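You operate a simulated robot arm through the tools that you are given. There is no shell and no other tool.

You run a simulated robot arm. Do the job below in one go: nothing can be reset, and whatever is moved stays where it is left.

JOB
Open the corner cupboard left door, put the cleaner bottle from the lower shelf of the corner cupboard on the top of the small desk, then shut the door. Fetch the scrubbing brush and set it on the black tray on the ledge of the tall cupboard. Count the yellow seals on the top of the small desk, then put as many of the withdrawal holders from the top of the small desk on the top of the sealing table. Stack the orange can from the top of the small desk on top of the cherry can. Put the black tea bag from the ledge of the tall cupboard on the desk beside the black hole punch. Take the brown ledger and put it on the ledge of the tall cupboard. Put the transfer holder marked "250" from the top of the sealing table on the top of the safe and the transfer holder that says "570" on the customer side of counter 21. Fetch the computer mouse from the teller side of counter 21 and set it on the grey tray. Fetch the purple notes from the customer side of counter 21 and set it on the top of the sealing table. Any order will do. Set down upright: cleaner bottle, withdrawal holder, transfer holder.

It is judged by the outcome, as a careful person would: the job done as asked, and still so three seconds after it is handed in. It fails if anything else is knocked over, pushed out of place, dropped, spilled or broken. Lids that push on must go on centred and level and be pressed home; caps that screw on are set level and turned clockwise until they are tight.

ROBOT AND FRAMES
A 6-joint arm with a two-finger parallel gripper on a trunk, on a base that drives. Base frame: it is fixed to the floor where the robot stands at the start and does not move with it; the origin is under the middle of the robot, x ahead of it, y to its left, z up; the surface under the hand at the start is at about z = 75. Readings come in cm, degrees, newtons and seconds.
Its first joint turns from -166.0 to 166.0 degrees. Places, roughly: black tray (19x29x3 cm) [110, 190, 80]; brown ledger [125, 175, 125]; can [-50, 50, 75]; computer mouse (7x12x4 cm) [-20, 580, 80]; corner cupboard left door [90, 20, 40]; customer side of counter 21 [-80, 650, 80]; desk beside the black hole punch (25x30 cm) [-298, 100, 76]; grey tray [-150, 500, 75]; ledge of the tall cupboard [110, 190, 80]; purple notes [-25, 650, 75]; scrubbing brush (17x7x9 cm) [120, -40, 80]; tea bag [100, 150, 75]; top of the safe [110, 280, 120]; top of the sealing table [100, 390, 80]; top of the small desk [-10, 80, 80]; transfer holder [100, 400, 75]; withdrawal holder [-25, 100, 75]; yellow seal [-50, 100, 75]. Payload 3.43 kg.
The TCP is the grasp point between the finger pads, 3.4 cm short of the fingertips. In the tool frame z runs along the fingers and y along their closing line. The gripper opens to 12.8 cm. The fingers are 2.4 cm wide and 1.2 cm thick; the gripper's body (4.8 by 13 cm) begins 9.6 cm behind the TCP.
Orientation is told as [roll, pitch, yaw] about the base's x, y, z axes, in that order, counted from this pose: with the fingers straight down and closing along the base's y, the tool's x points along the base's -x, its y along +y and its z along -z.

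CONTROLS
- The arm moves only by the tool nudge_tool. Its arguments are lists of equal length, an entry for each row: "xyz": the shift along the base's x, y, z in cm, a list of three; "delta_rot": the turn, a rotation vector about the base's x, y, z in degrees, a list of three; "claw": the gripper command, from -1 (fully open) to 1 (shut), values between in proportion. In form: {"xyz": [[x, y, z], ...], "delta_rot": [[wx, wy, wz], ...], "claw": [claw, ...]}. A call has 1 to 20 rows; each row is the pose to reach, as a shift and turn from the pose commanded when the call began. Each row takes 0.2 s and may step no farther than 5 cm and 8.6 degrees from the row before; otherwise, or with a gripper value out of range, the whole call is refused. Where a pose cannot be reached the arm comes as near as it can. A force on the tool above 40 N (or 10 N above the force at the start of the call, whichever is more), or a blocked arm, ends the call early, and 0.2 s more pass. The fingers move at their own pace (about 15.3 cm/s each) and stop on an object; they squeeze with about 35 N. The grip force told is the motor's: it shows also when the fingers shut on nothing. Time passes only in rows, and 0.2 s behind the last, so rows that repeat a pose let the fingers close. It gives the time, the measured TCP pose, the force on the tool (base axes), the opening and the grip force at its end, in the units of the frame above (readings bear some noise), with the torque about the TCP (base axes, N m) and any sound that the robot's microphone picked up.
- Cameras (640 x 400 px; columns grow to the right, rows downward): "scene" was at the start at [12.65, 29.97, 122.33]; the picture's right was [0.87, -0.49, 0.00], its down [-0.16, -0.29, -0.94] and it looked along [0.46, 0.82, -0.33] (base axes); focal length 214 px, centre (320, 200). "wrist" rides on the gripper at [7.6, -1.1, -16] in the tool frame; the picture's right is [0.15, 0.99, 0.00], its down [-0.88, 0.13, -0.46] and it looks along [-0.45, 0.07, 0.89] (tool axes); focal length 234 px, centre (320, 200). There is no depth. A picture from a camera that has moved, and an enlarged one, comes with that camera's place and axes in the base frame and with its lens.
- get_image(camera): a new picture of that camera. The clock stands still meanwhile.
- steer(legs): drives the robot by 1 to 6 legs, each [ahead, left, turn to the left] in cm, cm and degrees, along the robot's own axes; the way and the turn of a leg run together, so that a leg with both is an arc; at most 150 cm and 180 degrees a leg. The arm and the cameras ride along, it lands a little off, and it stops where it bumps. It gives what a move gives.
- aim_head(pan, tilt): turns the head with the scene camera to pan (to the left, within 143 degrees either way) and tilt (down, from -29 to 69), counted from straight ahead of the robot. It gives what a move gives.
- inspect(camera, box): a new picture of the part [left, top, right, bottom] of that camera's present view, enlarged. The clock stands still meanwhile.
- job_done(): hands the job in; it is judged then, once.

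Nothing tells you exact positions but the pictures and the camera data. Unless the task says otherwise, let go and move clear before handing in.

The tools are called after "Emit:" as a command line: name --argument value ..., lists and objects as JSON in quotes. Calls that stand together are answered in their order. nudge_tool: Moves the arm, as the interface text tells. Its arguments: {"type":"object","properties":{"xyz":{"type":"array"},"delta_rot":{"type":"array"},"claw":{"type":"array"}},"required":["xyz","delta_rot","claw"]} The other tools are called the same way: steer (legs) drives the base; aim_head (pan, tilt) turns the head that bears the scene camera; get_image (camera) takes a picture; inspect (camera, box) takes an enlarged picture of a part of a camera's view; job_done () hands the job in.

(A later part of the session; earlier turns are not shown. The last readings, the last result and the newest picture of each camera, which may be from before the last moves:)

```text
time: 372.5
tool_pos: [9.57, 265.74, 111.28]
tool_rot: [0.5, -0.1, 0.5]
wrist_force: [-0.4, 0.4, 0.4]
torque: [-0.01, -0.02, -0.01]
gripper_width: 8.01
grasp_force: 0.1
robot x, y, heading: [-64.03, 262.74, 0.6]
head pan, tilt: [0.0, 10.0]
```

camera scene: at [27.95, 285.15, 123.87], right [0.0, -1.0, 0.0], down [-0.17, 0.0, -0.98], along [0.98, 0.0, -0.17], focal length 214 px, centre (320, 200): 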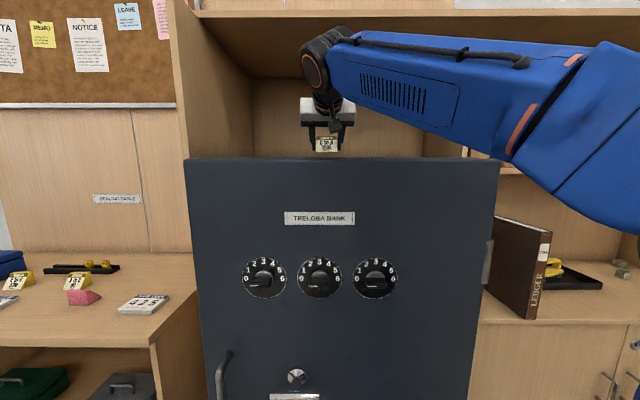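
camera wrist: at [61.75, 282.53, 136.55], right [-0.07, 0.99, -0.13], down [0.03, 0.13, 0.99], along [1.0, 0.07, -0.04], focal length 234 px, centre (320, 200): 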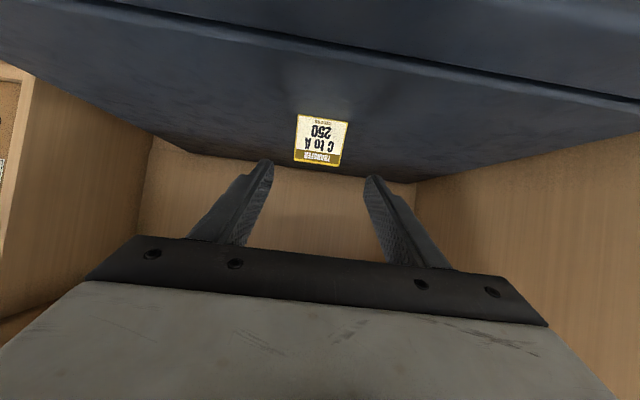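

Emit:
steer --legs '[[0, 0, -90.5], [0, 46, 0], [86, 0, 0]]'

Emit:
get_image --camera "wrist"

```text
time: 383.2
tool_pos: [-15.37, 104.05, 111.31]
tool_rot: [0.5, -0.2, -89.8]
wrist_force: [-0.4, 0.2, 1.1]
torque: [-0.01, 0.03, -0.03]
gripper_width: 7.99
grasp_force: 0.0
robot x, y, heading: [-17.27, 177.52, -89.8]
head pan, tilt: [0.0, 10.0]
```

```text
taken
camera wrist: at [-16.7, 111.51, 127.32], right [0.99, 0.15, 0.01], down [0.13, -0.88, 0.46], along [0.07, -0.45, -0.89], focal length 234 px, centre (320, 200)
```

wrist: 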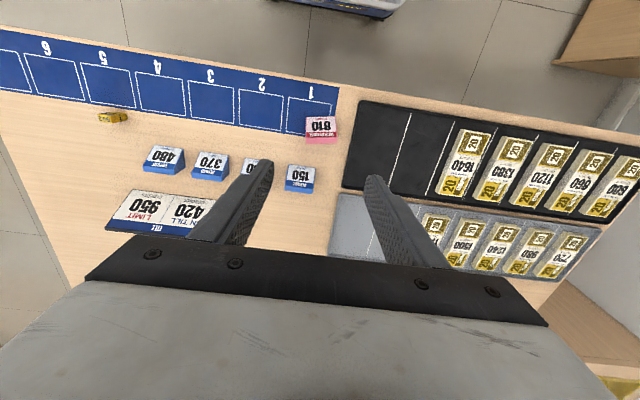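

Emit:
nudge_tool --xyz '[[0.2, -0.7, -4], [0.3, -1.4, -8.5], [0.3, -1.4, -13], [0.3, -1.4, -17.5], [0.3, -1.4, -22], [0.3, -1.4, -25]]' --delta_rot '[[0, 0, 0], [0, 0, 1], [0, 0, 1], [0, 0, 1], [0, 0, 1], [0, 0, 1]]' --claw '[-0.25, -0.25, -0.25, -0.25, -0.25, -0.25]'

Emit:
get_image --camera "wrist"

```text
time: 384.6
tool_pos: [-15.06, 102.57, 86.31]
tool_rot: [0.5, -0.3, -88.8]
wrist_force: [-0.2, -0.8, -0.2]
torque: [0.0, -0.02, 0.0]
gripper_width: 7.98
grasp_force: 0.0
robot x, y, heading: [-17.72, 177.44, -89.9]
head pan, tilt: [0.0, 10.0]
```

```text
taken
camera wrist: at [-16.55, 110.18, 102.24], right [0.99, 0.17, 0.01], down [0.14, -0.88, 0.46], along [0.08, -0.45, -0.89], focal length 234 px, centre (320, 200)
```

wrist: 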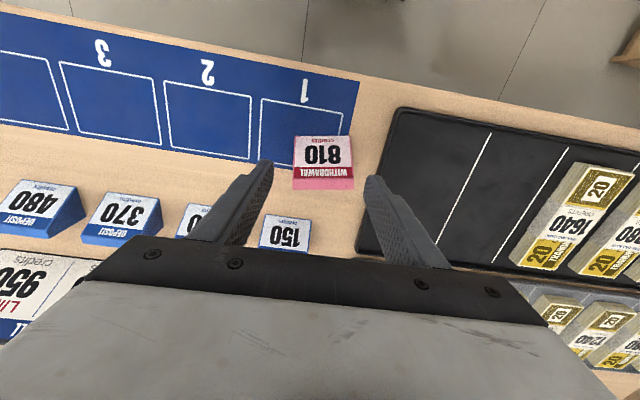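

Emit:
nudge_tool --xyz '[[0.2, -0.2, -2], [0.3, -0.3, -4.5], [0.3, -0.3, -6.5], [0.3, -0.3, -6.5], [0.3, -0.3, -6.5], [0.3, -0.3, -6.5]]' --delta_rot '[[0, 0, 8], [0, 0, 8], [0, 0, 8], [0, 0, 8], [0, 0, 8], [0, 0, 8]]' --claw '[-0.25, -0.25, -0.25, 0.2, 1, 1]'

Emit:
get_image --camera "wrist"

```text
time: 386.0
tool_pos: [-14.76, 102.44, 79.74]
tool_rot: [0.4, -0.1, -80.9]
wrist_force: [1.5, 0.0, 2.3]
torque: [-0.06, 0.05, -0.01]
gripper_width: 6.29
grasp_force: 35.1
robot x, y, heading: [-18.3, 177.42, -90.0]
head pan, tilt: [0.0, 10.0]
```

```text
taken
camera wrist: at [-17.3, 109.59, 95.78], right [0.95, 0.3, 0.01], down [0.27, -0.85, 0.46], along [0.14, -0.44, -0.89], focal length 234 px, centre (320, 200)
```

wrist: 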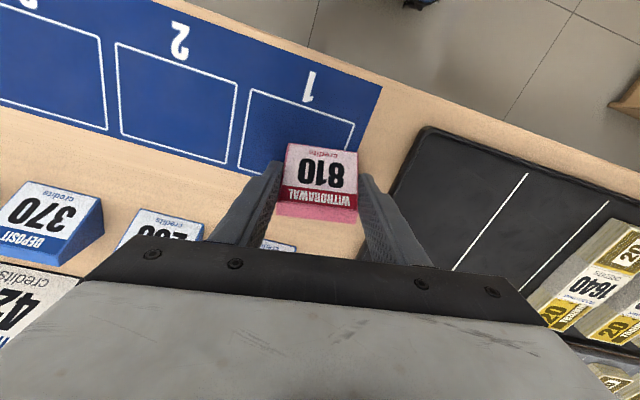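

Holder 810 gripped. Lift and carry to the sealing table.

Emit:
nudge_tool --xyz '[[0, 0, 4], [0, 0, 8.5], [0, 0, 13], [0, 0, 17.5], [0, 0, 22], [0, 0, 26.5], [0, 0, 31]]' --delta_rot '[[0, 0, 0], [0, 0, 0], [0, 0, 0], [0, 0, 0], [0, 0, 0], [0, 0, 0], [0, 0, 0]]' --claw '[1, 1, 1, 1, 1, 1, 1]'

Emit:
steer --legs '[[-30, 0, 0], [0, -60, 0], [0, 0, 90], [0, 150, 0], [0, 15, 0], [58, 0, 0]]'

Emit:
aim_head --pan 0 --tilt 30

Emit:
get_image --camera "scene"

Emit:
get_image --camera "wrist"

```text
time: 387.6
tool_pos: [-14.64, 102.4, 110.66]
tool_rot: [0.4, -0.1, -80.9]
wrist_force: [-0.4, -0.3, -1.0]
torque: [0.0, 0.01, 0.01]
gripper_width: 6.33
grasp_force: 35.5
robot x, y, heading: [-18.04, 177.65, -89.4]
head pan, tilt: [0.0, 10.0]
```

```text
time: 407.4
tool_pos: [57.37, 374.81, 110.73]
tool_rot: [0.4, -0.3, 8.7]
wrist_force: [0.8, -0.5, -0.3]
torque: [0.0, -0.01, -0.03]
gripper_width: 6.3
grasp_force: 35.3
robot x, y, heading: [-17.87, 372.07, 0.0]
head pan, tilt: [0.0, 10.0]
```

```text
time: 408.2
tool_pos: [57.31, 374.86, 110.51]
tool_rot: [0.5, -0.3, 8.7]
wrist_force: [0.3, 0.6, -1.1]
torque: [0.0, 0.02, -0.06]
gripper_width: 6.27
grasp_force: 34.7
robot x, y, heading: [-17.73, 372.35, 0.0]
head pan, tilt: [0.0, 30.0]
```

```text
taken
camera scene: at [-0.6, 394.06, 120.64], right [0.0, -1.0, 0.0], down [-0.5, 0.0, -0.87], along [0.87, 0.0, -0.5], focal length 214 px, centre (320, 200)
```

scene: 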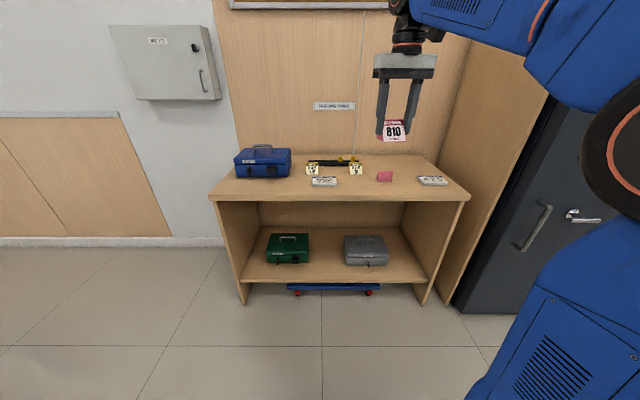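

```text
taken
camera wrist: at [49.97, 372.45, 126.58], right [-0.29, 0.96, 0.01], down [0.85, 0.26, 0.46], along [0.44, 0.14, -0.89], focal length 234 px, centre (320, 200)
```

wrist: 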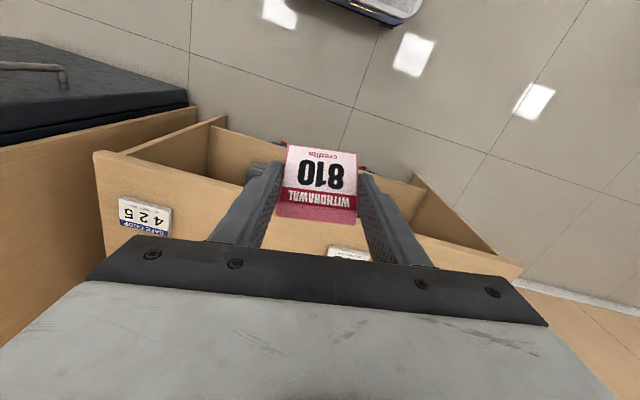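

Place 810 on the free spot [90.5, 376.2] next to 700.

Emit:
nudge_tool --xyz '[[3.5, 0.2, -2], [7, 0.4, -4], [10.5, 0.6, -6], [14, 0.8, -8], [17.5, 1, -10], [21, 1.2, -12], [24.5, 1.3, -14], [28, 1.4, -16], [31.5, 1.4, -18], [33, 1.4, -21], [33, 1.4, -25], [33, 1.4, -27]]' --delta_rot '[[0, 0, -1], [0, 0, -2], [0, 0, -3], [0, 0, -4], [0, 0, -5], [0, 0, -6], [0, 0, -7], [0, 0, -8], [0, 0, -8.7], [0, 0, -8.7], [0, 0, -8.7], [0, 0, -8.7]]' --claw '[1, 1, 1, 1, 1, 1, 1, 1, 1, 1, 1, 1]'

Emit:
get_image --camera "wrist"

```text
time: 410.8
tool_pos: [90.39, 376.37, 83.64]
tool_rot: [0.3, -0.3, 0.0]
wrist_force: [-0.6, 0.2, -0.4]
torque: [0.0, -0.01, 0.0]
gripper_width: 6.3
grasp_force: 34.8
robot x, y, heading: [-17.74, 372.58, -0.0]
head pan, tilt: [0.0, 30.0]
```

```text
taken
camera wrist: at [82.76, 374.99, 99.61], right [-0.15, 0.99, 0.01], down [0.88, 0.13, 0.46], along [0.45, 0.07, -0.89], focal length 234 px, centre (320, 200)
```

wrist: 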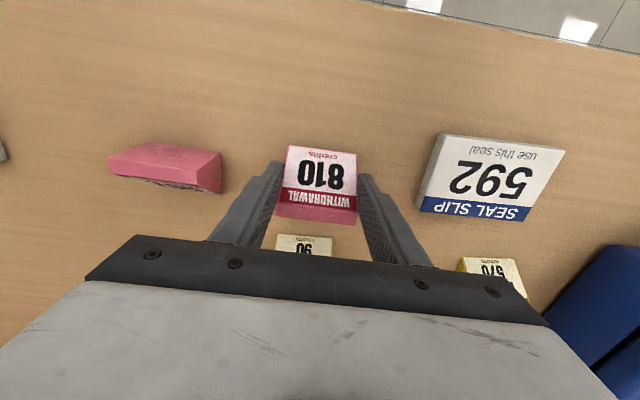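

Emit:
nudge_tool --xyz '[[0, 0, -0.5], [0, 0, -1], [0, 0, -1.4]]' --delta_rot '[[0, 0, 0], [0, 0, 0], [0, 0, 0]]' --claw '[1, 1, 1]'

```text
time: 411.6
tool_pos: [90.37, 376.28, 82.57]
tool_rot: [0.3, -0.6, 0.1]
wrist_force: [3.1, -1.1, 30.2]
torque: [-0.29, -0.11, 0.12]
gripper_width: 6.37
grasp_force: 35.2
robot x, y, heading: [-17.83, 372.2, -0.4]
head pan, tilt: [0.0, 30.0]
```

Down. Release and rise; then go to the 570 transfer holder.

Emit:
nudge_tool --xyz '[[0, 0, 0.5], [0, 0, 0.4], [0, 0, 0.4], [0, 0, 4], [0, 0, 8.5], [0, 0, 13]]' --delta_rot '[[0, 0, 0], [0, 0, 0], [0, 0, 0], [0, 0, 0], [0, 0, 0], [0, 0, 0]]' --claw '[1, 0, -0.25, -0.25, -0.25, -0.25]'

Emit:
steer --legs '[[20, 15, 0]]'

Emit:
get_image --camera "wrist"

Emit:
get_image --camera "scene"

```text
time: 413.0
tool_pos: [90.38, 376.38, 95.03]
tool_rot: [0.4, -0.2, 0.0]
wrist_force: [-0.7, -0.1, 0.6]
torque: [0.03, 0.02, -0.03]
gripper_width: 8.01
grasp_force: 0.1
robot x, y, heading: [-17.76, 372.46, 0.1]
head pan, tilt: [0.0, 30.0]
```

```text
time: 414.8
tool_pos: [109.95, 390.99, 95.21]
tool_rot: [0.4, -0.2, -0.1]
wrist_force: [-0.4, -0.2, 0.3]
torque: [0.02, -0.01, 0.02]
gripper_width: 8.01
grasp_force: 0.1
robot x, y, heading: [2.0, 387.11, -0.4]
head pan, tilt: [0.0, 30.0]
```

```text
taken
camera wrist: at [102.33, 389.73, 111.12], right [-0.15, 0.99, 0.01], down [0.88, 0.13, 0.46], along [0.45, 0.07, -0.89], focal length 234 px, centre (320, 200)
```

wrist: 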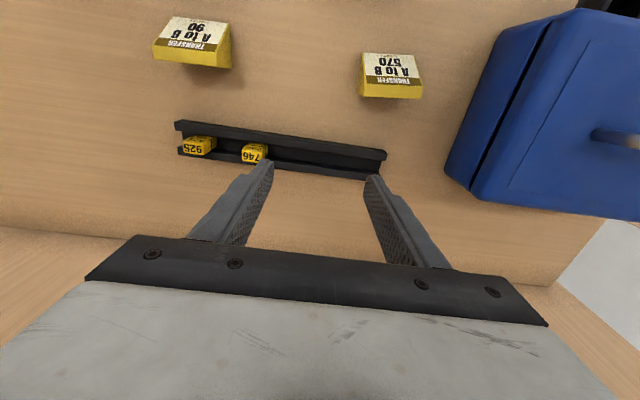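

```text
taken
camera scene: at [19.14, 408.8, 120.63], right [0.0, -1.0, 0.0], down [-0.5, 0.0, -0.87], along [0.87, 0.0, -0.5], focal length 214 px, centre (320, 200)
```

scene: 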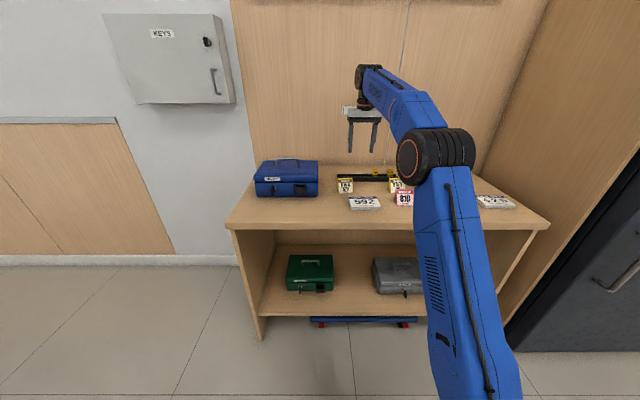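

Emit:
nudge_tool --xyz '[[-3, 2.3, 0], [-6, 4.6, 0], [-9.2, 6.8, -1], [-9.2, 6.8, -5]]' --delta_rot '[[0, 0, 0], [0, 0, 0], [0, 0, 0], [0, 0, 0]]' --claw '[-0.25, -0.25, -0.25, -0.25]'

Emit:
get_image --camera "wrist"

```text
time: 415.8
tool_pos: [101.0, 397.89, 90.08]
tool_rot: [0.4, -0.2, -0.2]
wrist_force: [-1.0, -0.9, 0.6]
torque: [0.0, 0.01, -0.03]
gripper_width: 8.03
grasp_force: 0.0
robot x, y, heading: [1.92, 386.86, -0.1]
head pan, tilt: [0.0, 30.0]
```

```text
taken
camera wrist: at [93.29, 396.61, 106.09], right [-0.15, 0.99, 0.01], down [0.88, 0.13, 0.46], along [0.45, 0.07, -0.89], focal length 234 px, centre (320, 200)
```

wrist: 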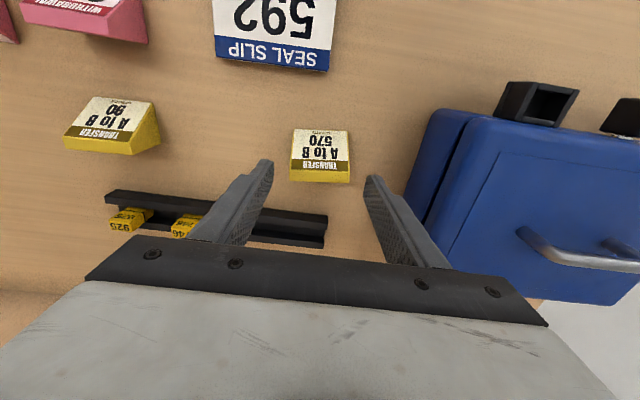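

Emit:
nudge_tool --xyz '[[0, 0, -3], [0, 0, -6], [0, 0, -7.6], [0, 0, -7.6], [0, 0, -7.6], [0, 0, -7.6]]' --delta_rot '[[0, 0, 4], [0, 0, 7], [0, 0, 7], [0, 0, 7], [0, 0, 7], [0, 0, 7]]' --claw '[-0.25, -0.25, -0.25, 0.2, 1, 1]'

Emit:
get_image --camera "wrist"

```text
time: 417.2
tool_pos: [100.98, 397.93, 82.74]
tool_rot: [0.4, -0.2, 6.9]
wrist_force: [-0.2, 0.3, 0.0]
torque: [-0.02, -0.03, 0.04]
gripper_width: 6.31
grasp_force: 34.4
robot x, y, heading: [1.58, 387.22, -0.1]
head pan, tilt: [0.0, 30.0]
```

```text
taken
camera wrist: at [93.43, 395.66, 98.69], right [-0.26, 0.96, 0.01], down [0.86, 0.23, 0.46], along [0.44, 0.13, -0.89], focal length 234 px, centre (320, 200)
```

wrist: 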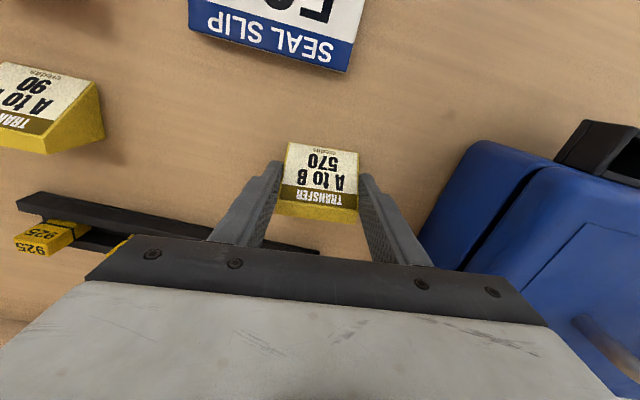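

570 gripped. Lift, retract, and drive toward the counters to survey.

Emit:
nudge_tool --xyz '[[0, 0, 4], [0, 0, 8.5], [0, 0, 13], [-4, 0, 14], [-8.5, 0, 15], [-13, 0, 16], [-17, 0, 18], [-21, 0, 20], [-25, 0, 23], [-28, 0, 26]]' --delta_rot '[[0, 0, 0], [0, 0, 0], [0, 0, 0], [0, 0, 0], [0, 0, 0], [0, 0, 0], [0, 0, 0], [0, 0, 0], [0, 0, 0], [0, 0, 0]]' --claw '[1, 1, 1, 1, 1, 1, 1, 1, 1, 1]'

Emit:
steer --legs '[[-80, 0, 0]]'

Emit:
aim_head --pan 90 --tilt 20

Emit:
get_image --camera "scene"

Emit:
aim_head --pan 55 --tilt 15

Emit:
get_image --camera "scene"

```text
time: 419.4
tool_pos: [72.76, 398.02, 108.48]
tool_rot: [0.4, -0.1, 7.0]
wrist_force: [1.5, 0.6, -1.3]
torque: [-0.01, 0.08, -0.01]
gripper_width: 6.32
grasp_force: 35.1
robot x, y, heading: [1.9, 387.0, -0.3]
head pan, tilt: [0.0, 30.0]
```

```text
time: 423.7
tool_pos: [-6.86, 398.0, 108.51]
tool_rot: [0.4, -0.1, 6.5]
wrist_force: [0.1, -0.4, -0.9]
torque: [0.01, -0.01, 0.03]
gripper_width: 6.32
grasp_force: 35.0
robot x, y, heading: [-77.7, 387.59, -0.7]
head pan, tilt: [0.0, 30.0]
```

```text
time: 425.3
tool_pos: [-6.81, 397.94, 108.54]
tool_rot: [0.4, -0.3, 6.6]
wrist_force: [-0.3, -0.6, 0.2]
torque: [0.02, 0.04, 0.05]
gripper_width: 6.29
grasp_force: 35.1
robot x, y, heading: [-78.02, 387.67, -0.6]
head pan, tilt: [90.0, 20.0]
```

```text
taken
camera scene: at [-69.35, 418.62, 122.24], right [1.0, -0.01, 0.0], down [0.0, -0.34, -0.94], along [0.01, 0.94, -0.34], focal length 214 px, centre (320, 200)
```

scene: 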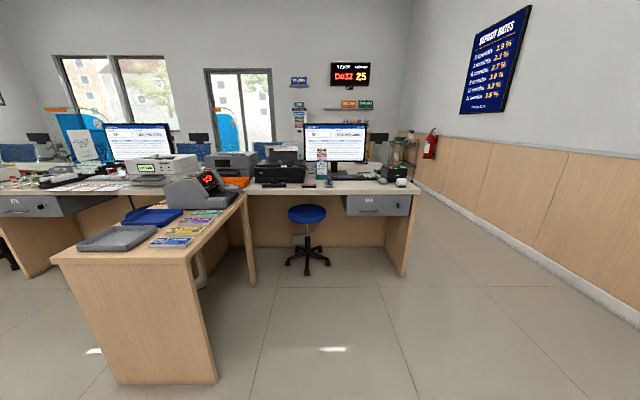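

```text
time: 426.3
tool_pos: [-6.92, 397.99, 108.41]
tool_rot: [0.5, -0.2, 6.6]
wrist_force: [-1.0, -0.2, -1.0]
torque: [0.04, 0.0, 0.0]
gripper_width: 6.3
grasp_force: 35.0
robot x, y, heading: [-77.72, 387.99, -0.5]
head pan, tilt: [55.0, 15.0]
```

```text
taken
camera scene: at [-64.02, 416.91, 123.05], right [0.81, -0.58, 0.0], down [-0.15, -0.21, -0.97], along [0.56, 0.79, -0.26], focal length 214 px, centre (320, 200)
```

scene: 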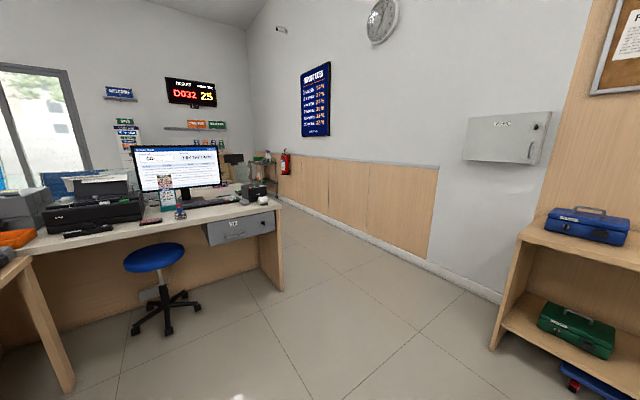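

Counter 21 is the right-hand desk (x from about -100 to 1, front y≈562); the passage to its customer side is on the right. I turn left and drive around.

Emit:
steer --legs '[[0, 0, 90.5], [0, -30, 0], [70, 0, 0], [0, -108, 0]]'

Emit:
aim_head --pan 20 --tilt 20

Emit:
get_image --camera "scene"

```text
time: 440.1
tool_pos: [44.68, 526.33, 108.54]
tool_rot: [0.4, -0.2, 95.0]
wrist_force: [-0.1, -0.3, -0.5]
torque: [0.04, 0.01, -0.02]
gripper_width: 6.3
grasp_force: 35.1
robot x, y, heading: [53.16, 455.18, 87.9]
head pan, tilt: [55.0, 15.0]
stopped in leg 4: the robot was blocked; the commanded pose is now the measured one
```

```text
time: 441.1
tool_pos: [44.63, 526.27, 108.44]
tool_rot: [0.4, -0.3, 95.0]
wrist_force: [0.8, 0.0, -0.6]
torque: [0.0, 0.04, 0.02]
gripper_width: 6.29
grasp_force: 35.0
robot x, y, heading: [53.19, 455.05, 87.9]
head pan, tilt: [20.0, 20.0]
```

```text
taken
camera scene: at [28.73, 472.69, 122.24], right [0.95, 0.31, 0.0], down [0.11, -0.33, -0.94], along [-0.29, 0.89, -0.34], focal length 214 px, centre (320, 200)
```

scene: 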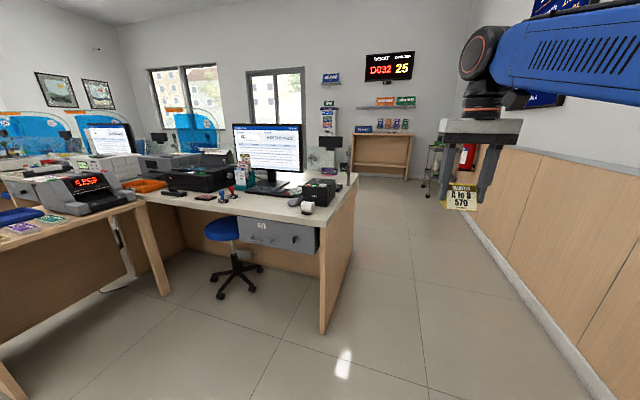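

The base touched something at its rear right (the sealing table corner); I move left a little, then forward, and check the table.

Emit:
steer --legs '[[0, 6, 2]]'

Emit:
aim_head --pan -115 --tilt 30

Emit:
get_image --camera "scene"

```text
time: 442.1
tool_pos: [36.06, 526.13, 108.51]
tool_rot: [0.5, -0.2, 97.0]
wrist_force: [-0.3, -0.9, -0.2]
torque: [-0.01, 0.02, -0.01]
gripper_width: 6.28
grasp_force: 35.3
robot x, y, heading: [47.21, 455.13, 89.8]
head pan, tilt: [20.0, 20.0]
```

```text
time: 444.2
tool_pos: [36.01, 526.17, 108.52]
tool_rot: [0.5, -0.2, 97.2]
wrist_force: [-0.2, 0.7, -0.9]
torque: [0.05, 0.04, -0.01]
gripper_width: 6.28
grasp_force: 35.1
robot x, y, heading: [47.08, 455.3, 90.0]
head pan, tilt: [-115.0, 30.0]
```

```text
taken
camera scene: at [33.47, 459.32, 120.63], right [-0.42, -0.91, 0.0], down [-0.45, 0.21, -0.87], along [0.79, -0.37, -0.5], focal length 214 px, centre (320, 200)
```

scene: 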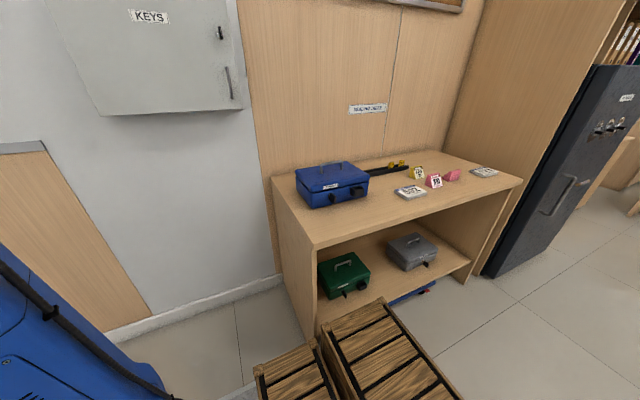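

The sealing table and its items are undisturbed. Continue up the passage.

Emit:
steer --legs '[[130, 0, 0]]'

Emit:
aim_head --pan 70 --tilt 20

Emit:
get_image --camera "scene"

Emit:
aim_head --pan 20 --tilt 20

Emit:
get_image --camera "scene"

```text
time: 451.0
tool_pos: [33.59, 660.11, 108.62]
tool_rot: [0.3, -0.2, 98.2]
wrist_force: [0.5, -0.2, -0.3]
torque: [0.01, 0.0, -0.01]
gripper_width: 6.31
grasp_force: 34.8
robot x, y, heading: [45.84, 589.22, 91.1]
head pan, tilt: [-115.0, 30.0]
```

```text
time: 453.7
tool_pos: [33.49, 660.02, 108.61]
tool_rot: [0.3, -0.1, 98.2]
wrist_force: [0.3, -0.3, -1.4]
torque: [-0.03, 0.0, -0.03]
gripper_width: 6.29
grasp_force: 35.0
robot x, y, heading: [45.73, 589.4, 91.0]
head pan, tilt: [70.0, 20.0]
```

```text
taken
camera scene: at [15.12, 599.96, 122.24], right [0.33, 0.95, 0.0], down [0.32, -0.11, -0.94], along [-0.89, 0.31, -0.34], focal length 214 px, centre (320, 200)
```

scene: 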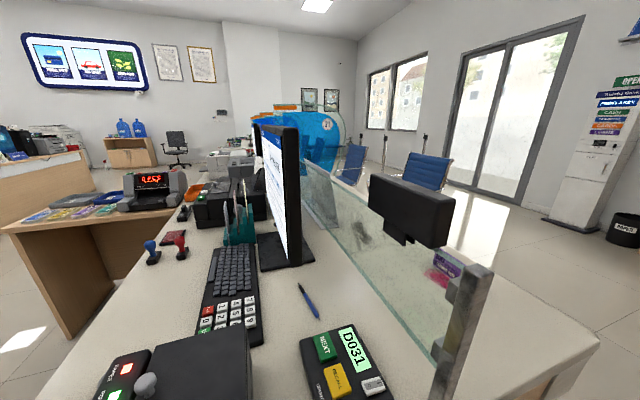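

```text
time: 454.9
tool_pos: [33.37, 660.02, 108.73]
tool_rot: [0.4, -0.2, 98.2]
wrist_force: [0.1, 0.6, -0.5]
torque: [0.02, 0.03, 0.01]
gripper_width: 6.28
grasp_force: 34.4
robot x, y, heading: [45.54, 589.62, 90.9]
head pan, tilt: [20.0, 20.0]
```

```text
taken
camera scene: at [20.57, 605.62, 122.24], right [0.93, 0.36, 0.0], down [0.12, -0.32, -0.94], along [-0.34, 0.88, -0.34], focal length 214 px, centre (320, 200)
```

scene: 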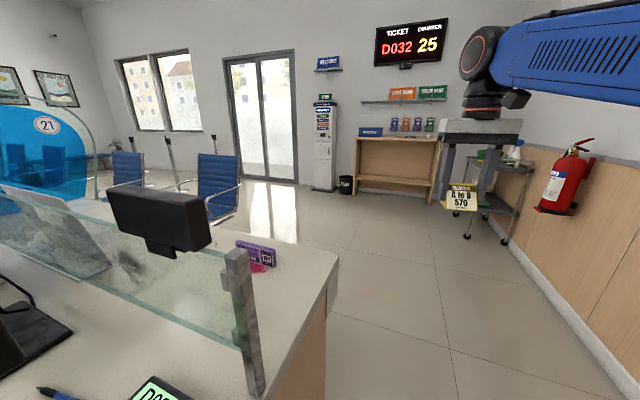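

I see the glass screen at y≈624, customer strip y 626–667, purple notes near [-22, 659]. I'll work from the counter's right end, facing -x. First centre the arm laterally.

Emit:
nudge_tool --xyz '[[4, 0, 1], [8, 0, 2], [12, 0, 3]]' --delta_rot '[[0, 0, 0], [0, 0, 0], [0, 0, 0]]' --claw '[1, 1, 1]'

Emit:
steer --legs '[[58, 0, 0], [0, -18, 0], [0, 0, 89]]'

Emit:
aim_head --pan 0 --tilt 30

Emit:
get_image --camera "scene"

Emit:
get_image --camera "wrist"

```text
time: 455.7
tool_pos: [45.38, 660.0, 111.54]
tool_rot: [0.4, -0.3, 98.2]
wrist_force: [0.1, 0.5, -1.6]
torque: [-0.03, 0.03, 0.0]
gripper_width: 6.31
grasp_force: 35.3
robot x, y, heading: [45.95, 589.28, 91.0]
head pan, tilt: [20.0, 20.0]
```

```text
time: 463.9
tool_pos: [-7.67, 646.2, 111.46]
tool_rot: [0.3, -0.2, -171.3]
wrist_force: [0.1, 0.5, -0.7]
torque: [0.03, -0.03, 0.02]
gripper_width: 6.32
grasp_force: 35.3
robot x, y, heading: [63.01, 647.17, -178.3]
head pan, tilt: [20.0, 20.0]
```

```text
time: 464.7
tool_pos: [-7.65, 646.18, 111.33]
tool_rot: [0.4, -0.2, -171.5]
wrist_force: [-0.1, 0.2, -0.5]
torque: [0.01, -0.01, -0.03]
gripper_width: 6.3
grasp_force: 34.8
robot x, y, heading: [62.58, 647.42, -178.5]
head pan, tilt: [0.0, 30.0]
```

```text
taken
camera scene: at [46.46, 624.61, 120.64], right [-0.03, 1.0, 0.0], down [0.5, 0.01, -0.87], along [-0.87, -0.02, -0.5], focal length 214 px, centre (320, 200)
```

scene: 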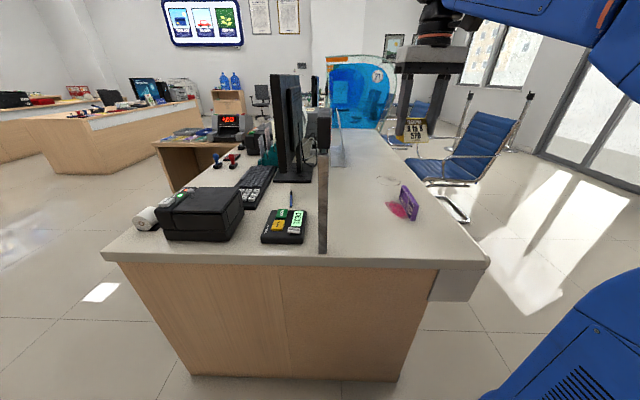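

```text
taken
camera wrist: at [-0.4, 648.48, 127.47], right [0.29, -0.96, 0.01], down [-0.85, -0.26, 0.46], along [-0.44, -0.14, -0.89], focal length 234 px, centre (320, 200)
```

wrist: 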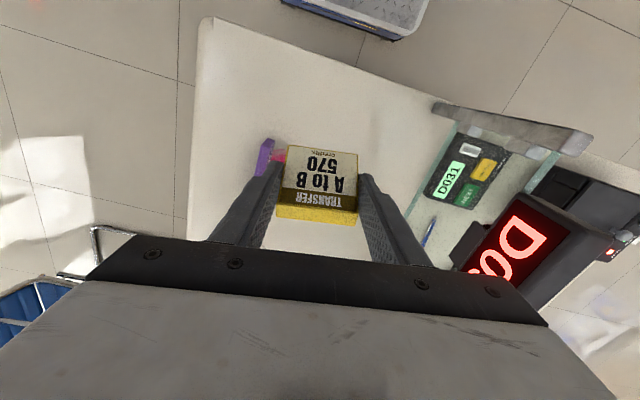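

Emit:
inspect --camera "scene" --box '[320, 130, 480, 250]'

```text
3.33 times, centred on (400, 190) of scene
camera zoom: at [46.46, 624.61, 120.64], right [-0.03, 1.0, 0.0], down [0.5, 0.01, -0.87], along [-0.87, -0.02, -0.5], focal length 715 px, centre (53, 233)
```

zoom: 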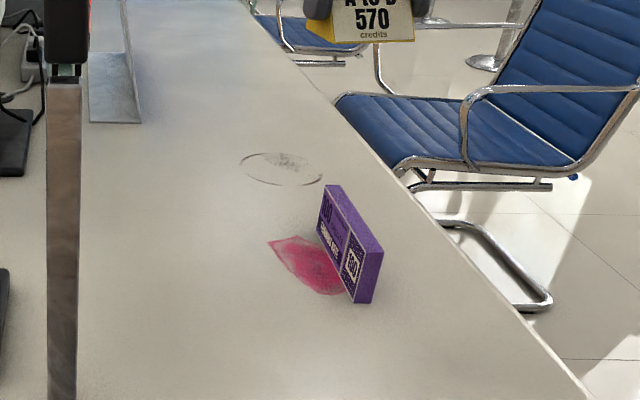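

The purple notes stand on edge near [-20, 657]. I place 570 further along the customer strip at ≈[-42, 648].

Emit:
nudge_tool --xyz '[[-4, 0.2, -2], [-8, 0.4, -4], [-12, 0.6, -6], [-16, 0.8, -8], [-20, 1, -10], [-24, 1.2, -12], [-28, 1.4, -14], [-32, 1.6, -16], [-34.5, 1.8, -18], [-34.5, 1.8, -22], [-34.5, 1.8, -26]]' --delta_rot '[[0, 0, -1], [0, 0, -2], [0, 0, -3], [0, 0, -4], [0, 0, -5], [0, 0, -6], [0, 0, -7], [0, 0, -8], [0, 0, -8.5], [0, 0, -8.5], [0, 0, -8.5]]' --claw '[1, 1, 1, 1, 1, 1, 1, 1, 1, 1, 1]'

Emit:
get_image --camera "wrist"

Emit:
get_image --camera "scene"

```text
time: 467.1
tool_pos: [-42.11, 648.13, 85.54]
tool_rot: [0.4, -0.3, -179.9]
wrist_force: [0.3, -0.2, -0.5]
torque: [0.0, 0.03, 0.01]
gripper_width: 6.32
grasp_force: 35.1
robot x, y, heading: [62.83, 647.21, -178.5]
head pan, tilt: [0.0, 30.0]
```

```text
taken
camera wrist: at [-34.56, 649.23, 101.58], right [0.15, -0.99, 0.01], down [-0.88, -0.13, 0.46], along [-0.46, -0.07, -0.89], focal length 234 px, centre (320, 200)
```

wrist: 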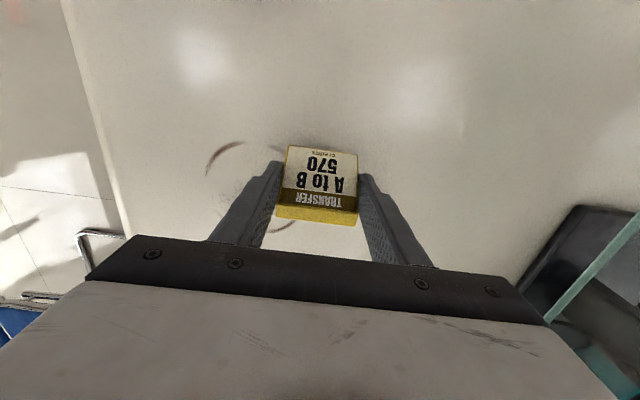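

```text
taken
camera scene: at [46.47, 624.62, 120.63], right [-0.03, 1.0, 0.0], down [0.5, 0.01, -0.87], along [-0.87, -0.02, -0.5], focal length 214 px, centre (320, 200)
```

scene: 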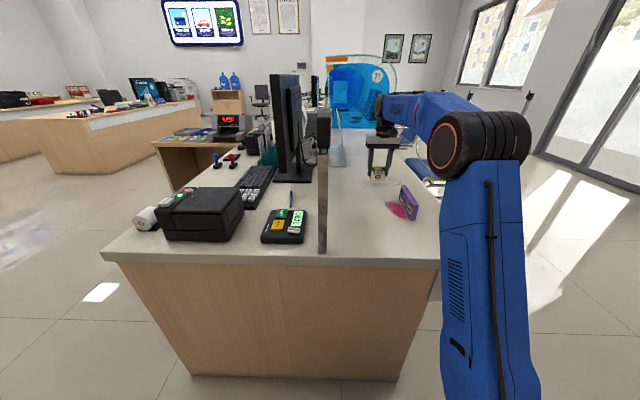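

Emit:
nudge_tool --xyz '[[0, 0, -1], [0, 0, -2], [0, 0, -3]]' --delta_rot '[[0, 0, 0], [0, 0, 0], [0, 0, 0]]' --claw '[1, 1, 1]'

```text
time: 467.9
tool_pos: [-42.19, 647.96, 82.57]
tool_rot: [0.5, -0.3, -179.9]
wrist_force: [-2.4, 0.0, 14.5]
torque: [0.5, -0.07, 0.09]
gripper_width: 6.31
grasp_force: 35.0
robot x, y, heading: [62.91, 646.91, -178.7]
head pan, tilt: [0.0, 30.0]
```

Emit:
nudge_tool --xyz '[[0, 0, 0.2], [0, 0, 0.2], [0, 0, 0.2], [0, 0, 4], [0, 0, 8.5], [0, 0, 13]]' --delta_rot '[[0, 0, 0], [0, 0, 0], [0, 0, 0], [0, 0, 0], [0, 0, 0], [0, 0, 0]]' --claw '[1, 0, -0.25, -0.25, -0.25, -0.25]'

Emit:
get_image --camera "wrist"

```text
time: 469.3
tool_pos: [-42.16, 647.98, 95.51]
tool_rot: [0.5, -0.1, -179.8]
wrist_force: [-0.4, 0.5, -1.0]
torque: [0.0, 0.0, 0.04]
gripper_width: 7.99
grasp_force: 0.0
robot x, y, heading: [62.73, 647.24, -178.7]
head pan, tilt: [0.0, 30.0]
```

```text
taken
camera wrist: at [-34.63, 649.09, 111.52], right [0.15, -0.99, 0.01], down [-0.88, -0.13, 0.46], along [-0.45, -0.07, -0.89], focal length 234 px, centre (320, 200)
```

wrist: 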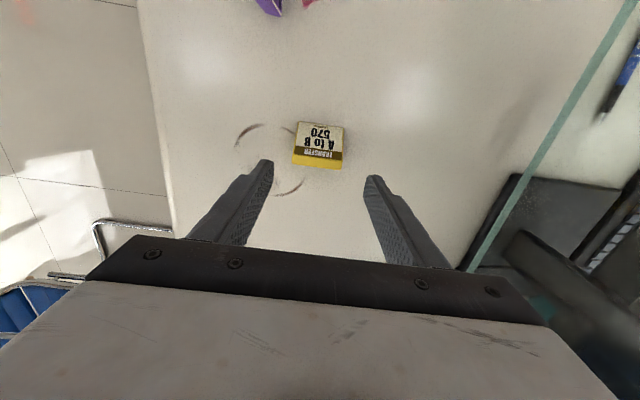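

570 stands on the customer side. Now the purple notes: move above them.

Emit:
nudge_tool --xyz '[[4, 1.5, 1], [8, 3, 2], [12, 4.5, 2], [16, 6, 2], [20, 7.5, 2]]' --delta_rot '[[0, 0, 0], [0, 0, 0], [0, 0, 0], [0, 0, 0], [0, 0, 0]]' --claw '[-0.25, -0.25, -0.25, -0.25, -0.25]'

Emit:
get_image --camera "wrist"

```text
time: 470.5
tool_pos: [-22.12, 655.53, 97.34]
tool_rot: [0.5, -0.3, -179.9]
wrist_force: [-0.5, 0.0, -1.0]
torque: [0.02, -0.08, 0.03]
gripper_width: 8.02
grasp_force: 0.0
robot x, y, heading: [62.86, 647.22, -178.7]
head pan, tilt: [0.0, 30.0]
```

```text
taken
camera wrist: at [-14.62, 656.66, 113.3], right [0.15, -0.99, 0.01], down [-0.88, -0.13, 0.46], along [-0.45, -0.07, -0.89], focal length 234 px, centre (320, 200)
```

wrist: 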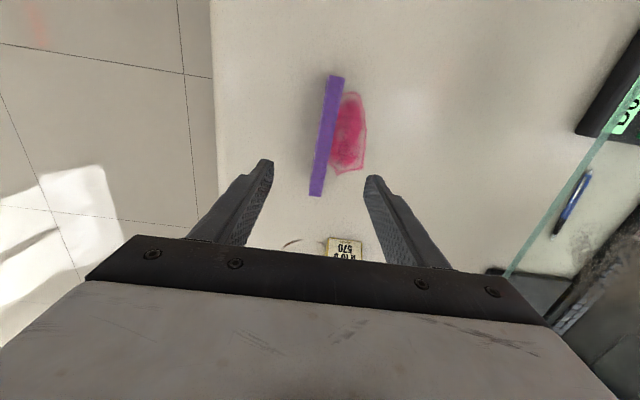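

The notes lie along x, centred [-21.4, 654.9], ~1.6 cm thick. Descend and grip.

Emit:
nudge_tool --xyz '[[0.4, -0.4, -4], [0.7, -0.6, -8], [0.7, -0.6, -12], [0.7, -0.6, -15]]' --delta_rot '[[0, 0, 0], [0, 0, -1.5], [0, 0, -1.5], [0, 0, -1.5]]' --claw '[0, 0, 0, 0]'

Emit:
get_image --camera "wrist"

```text
time: 471.5
tool_pos: [-21.37, 655.0, 82.59]
tool_rot: [0.4, -0.3, 178.6]
wrist_force: [-0.3, 0.1, 0.5]
torque: [-0.02, 0.01, -0.05]
gripper_width: 6.44
grasp_force: 0.0
robot x, y, heading: [62.97, 647.42, -178.8]
head pan, tilt: [0.0, 30.0]
```

```text
taken
camera wrist: at [-13.73, 655.84, 98.48], right [0.12, -0.99, 0.01], down [-0.88, -0.11, 0.46], along [-0.46, -0.06, -0.89], focal length 234 px, centre (320, 200)
```

wrist: 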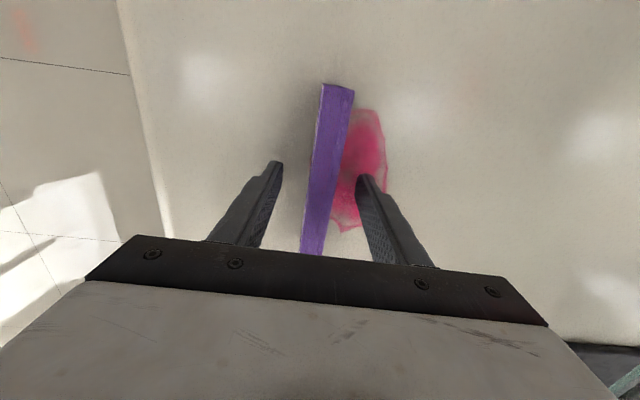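

Emit:
nudge_tool --xyz '[[0, 0, -0.3], [0, 0, -0.3], [0, 0, -0.3], [0, 0, -0.3]]' --delta_rot '[[0, 0, 0], [0, 0, 0], [0, 0, 0], [0, 0, 0]]' --claw '[0.4, 1, 1, 1]'

Emit:
nudge_tool --xyz '[[0, 0, 3], [0, 0, 7], [1, 0, 11.5], [3, 0, 15.5], [6, 0, 19], [9, 0, 22], [12, 0, 25], [15, 0, 28]]' --delta_rot '[[0, 0, 0], [0, 0, 0], [0, 0, 0], [0, 0, 0], [0, 0, 0], [0, 0, 0], [0, 0, 0], [0, 0, 0]]' --claw '[1, 1, 1, 1, 1, 1, 1, 1]'

Emit:
get_image --camera "wrist"

Emit:
get_image --camera "scene"

```text
time: 472.5
tool_pos: [-21.5, 654.89, 82.21]
tool_rot: [0.4, -0.2, 178.6]
wrist_force: [0.1, -0.2, 0.9]
torque: [-0.01, 0.02, 0.0]
gripper_width: 1.77
grasp_force: 34.9
robot x, y, heading: [63.15, 647.58, -178.4]
head pan, tilt: [0.0, 30.0]
```

```text
time: 474.3
tool_pos: [-6.67, 654.78, 110.2]
tool_rot: [0.4, -0.3, 178.7]
wrist_force: [-0.3, -0.5, -1.2]
torque: [0.0, -0.06, 0.0]
gripper_width: 1.75
grasp_force: 35.1
robot x, y, heading: [62.8, 647.5, -178.7]
head pan, tilt: [0.0, 30.0]
```

```text
taken
camera wrist: at [0.93, 655.69, 126.1], right [0.12, -0.99, 0.01], down [-0.88, -0.11, 0.46], along [-0.46, -0.06, -0.89], focal length 234 px, centre (320, 200)
```

wrist: 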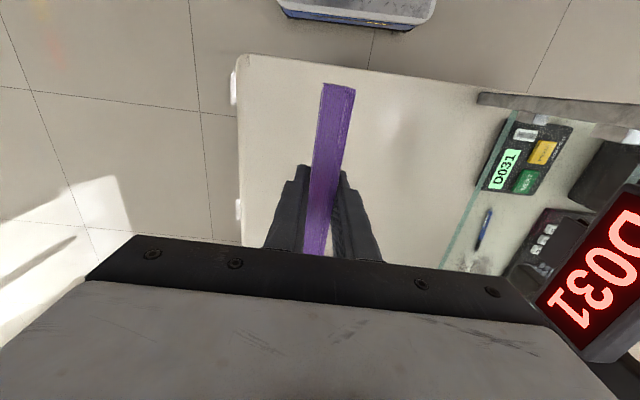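

```text
taken
camera scene: at [46.43, 624.62, 120.63], right [-0.03, 1.0, 0.0], down [0.5, 0.01, -0.87], along [-0.87, -0.02, -0.5], focal length 214 px, centre (320, 200)
```

scene: 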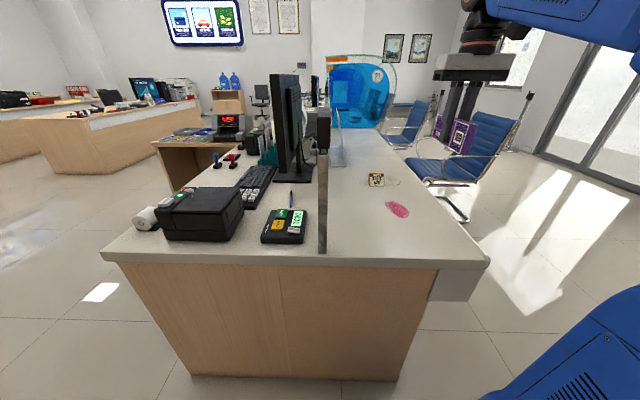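

Purple notes held. To turn safely past the glass post, I retract the arm and back up slightly.

Emit:
nudge_tool --xyz '[[4, 0, 0], [8, 0, 0], [12, 0, 0], [16, 0, 0], [20, 0, 0]]' --delta_rot '[[0, 0, 0], [0, 0, 0], [0, 0, 0], [0, 0, 0], [0, 0, 0]]' --claw '[1, 1, 1, 1, 1]'

Emit:
steer --legs '[[-9, 0, 0], [0, 0, 88.5]]'

Emit:
get_image --camera "scene"

```text
time: 475.5
tool_pos: [13.47, 654.7, 110.08]
tool_rot: [0.4, -0.2, 178.6]
wrist_force: [-0.2, 0.0, -1.3]
torque: [-0.01, -0.04, -0.03]
gripper_width: 1.75
grasp_force: 34.4
robot x, y, heading: [63.0, 647.39, -178.7]
head pan, tilt: [0.0, 30.0]
```

```text
time: 480.4
tool_pos: [63.84, 598.19, 110.03]
tool_rot: [0.3, -0.2, -92.1]
wrist_force: [0.3, -0.1, -0.6]
torque: [-0.02, 0.0, -0.02]
gripper_width: 1.75
grasp_force: 35.5
robot x, y, heading: [71.61, 647.16, -89.2]
head pan, tilt: [0.0, 30.0]
```

```text
taken
camera scene: at [94.21, 630.5, 120.63], right [-1.0, -0.01, 0.0], down [-0.01, 0.5, -0.87], along [0.01, -0.87, -0.5], focal length 214 px, centre (320, 200)
```

scene: 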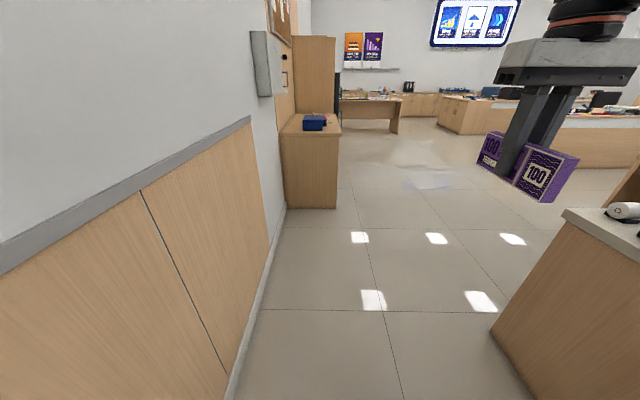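

Emit:
steer --legs '[[107, 0, -0.8], [0, -33, 0], [60, 0, 0], [0, -62, 0], [82, 0, 0], [0, 0, 90]]'

Emit:
get_image --camera "scene"

```text
time: 501.6
tool_pos: [32.19, 386.53, 109.94]
tool_rot: [0.5, -0.2, -1.8]
wrist_force: [1.0, -0.1, -1.2]
torque: [0.02, 0.02, -0.03]
gripper_width: 1.76
grasp_force: 34.7
robot x, y, heading: [-16.88, 394.32, 1.2]
head pan, tilt: [0.0, 30.0]
```

```text
taken
camera scene: at [-0.27, 416.49, 120.63], right [0.02, -1.0, 0.0], down [-0.5, -0.01, -0.87], along [0.87, 0.02, -0.5], focal length 214 px, centre (320, 200)
```

scene: 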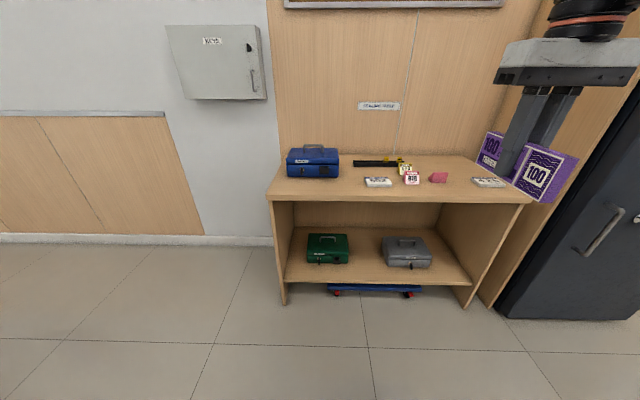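

I'll set the notes at the free area ≈[107, 355.5] on the table. Reposition the base.

Emit:
steer --legs '[[0, -37, -1.2], [16, 0, 0]]'

Emit:
nudge_tool --xyz '[[4, 0.4, 0], [8, 0.8, 0], [12, 1.2, 0], [16, 1.6, -1], [20, 2, -2], [24, 2.4, -4]]' --delta_rot '[[0, 0, 0.5], [0, 0, 1], [0, 0, 1.5], [0, 0, 2], [0, 0, 2.5], [0, 0, 3]]' --claw '[1, 1, 1, 1, 1, 1]'

Emit:
get_image --camera "wrist"

Emit:
get_image --camera "scene"

```text
time: 505.0
tool_pos: [48.39, 348.36, 109.93]
tool_rot: [0.4, -0.3, -3.0]
wrist_force: [-0.5, 0.7, -1.4]
torque: [0.01, -0.03, 0.01]
gripper_width: 1.77
grasp_force: 35.2
robot x, y, heading: [-0.71, 357.16, -0.1]
head pan, tilt: [0.0, 30.0]
```

```text
time: 506.4
tool_pos: [72.24, 350.83, 106.03]
tool_rot: [0.3, -0.3, 0.0]
wrist_force: [0.1, 0.3, -0.7]
torque: [0.01, -0.05, -0.01]
gripper_width: 1.75
grasp_force: 35.2
robot x, y, heading: [-1.17, 356.96, -0.2]
head pan, tilt: [0.0, 30.0]
```

```text
taken
camera wrist: at [64.56, 349.4, 122.04], right [-0.15, 0.99, 0.01], down [0.88, 0.13, 0.46], along [0.46, 0.07, -0.89], focal length 234 px, centre (320, 200)
```

wrist: 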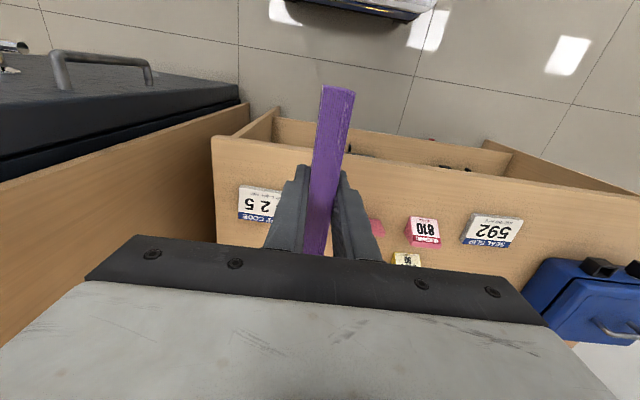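

```text
taken
camera scene: at [16.53, 379.0, 120.64], right [0.0, -1.0, 0.0], down [-0.5, 0.0, -0.87], along [0.87, 0.0, -0.5], focal length 214 px, centre (320, 200)
```

scene: 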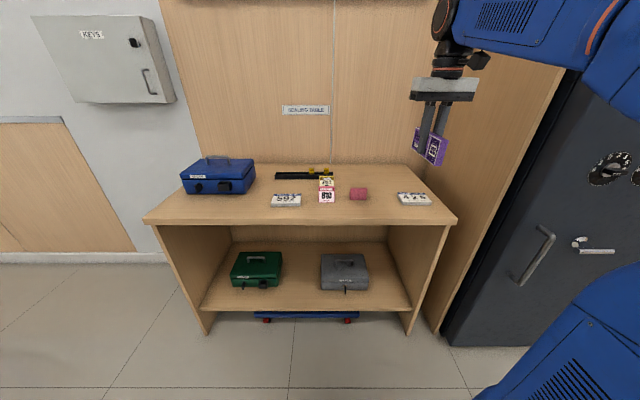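

Emit:
nudge_tool --xyz '[[4, 0.2, -2], [8, 0.4, -4], [12, 0.7, -6], [16, 1, -7.5], [20, 1.3, -9], [24, 1.6, -10.5], [28, 1.9, -12], [32, 2.1, -13.5], [35.5, 2.2, -15], [35.5, 2.2, -19], [35.5, 2.2, -22]]' --delta_rot '[[0, 0, 0], [0, 0, 0], [0, 0, 0], [0, 0, 0], [0, 0, 0], [0, 0, 0], [0, 0, 0], [0, 0, 0], [0, 0, 0], [0, 0, 0], [0, 0, 0]]' --claw '[1, 1, 1, 1, 1, 1, 1, 1, 1, 1, 1]'

Emit:
get_image --camera "wrist"

Emit:
get_image --camera "scene"

```text
time: 508.8
tool_pos: [107.99, 353.21, 83.87]
tool_rot: [0.4, -0.3, 0.0]
wrist_force: [-1.3, -0.5, -1.2]
torque: [0.0, -0.02, 0.0]
gripper_width: 1.76
grasp_force: 34.6
robot x, y, heading: [-1.14, 356.99, -0.1]
head pan, tilt: [0.0, 30.0]
```

```text
taken
camera wrist: at [100.27, 351.79, 99.87], right [-0.15, 0.99, 0.01], down [0.88, 0.13, 0.46], along [0.46, 0.07, -0.89], focal length 234 px, centre (320, 200)
```

wrist: 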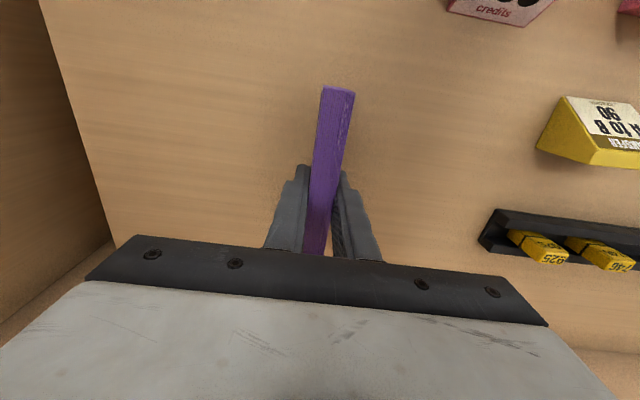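

```text
taken
camera scene: at [16.57, 379.0, 120.63], right [0.0, -1.0, 0.0], down [-0.5, 0.0, -0.87], along [0.87, 0.0, -0.5], focal length 214 px, centre (320, 200)
```

scene: 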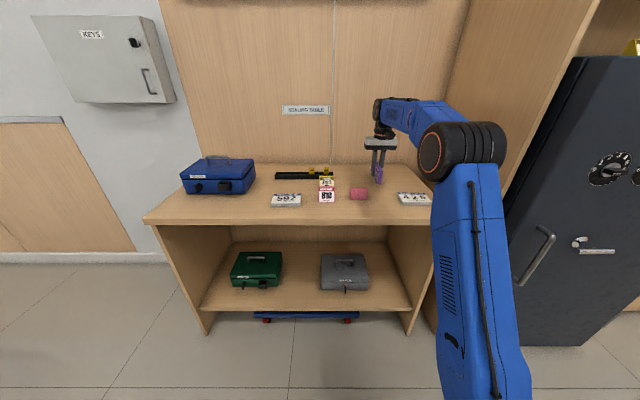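

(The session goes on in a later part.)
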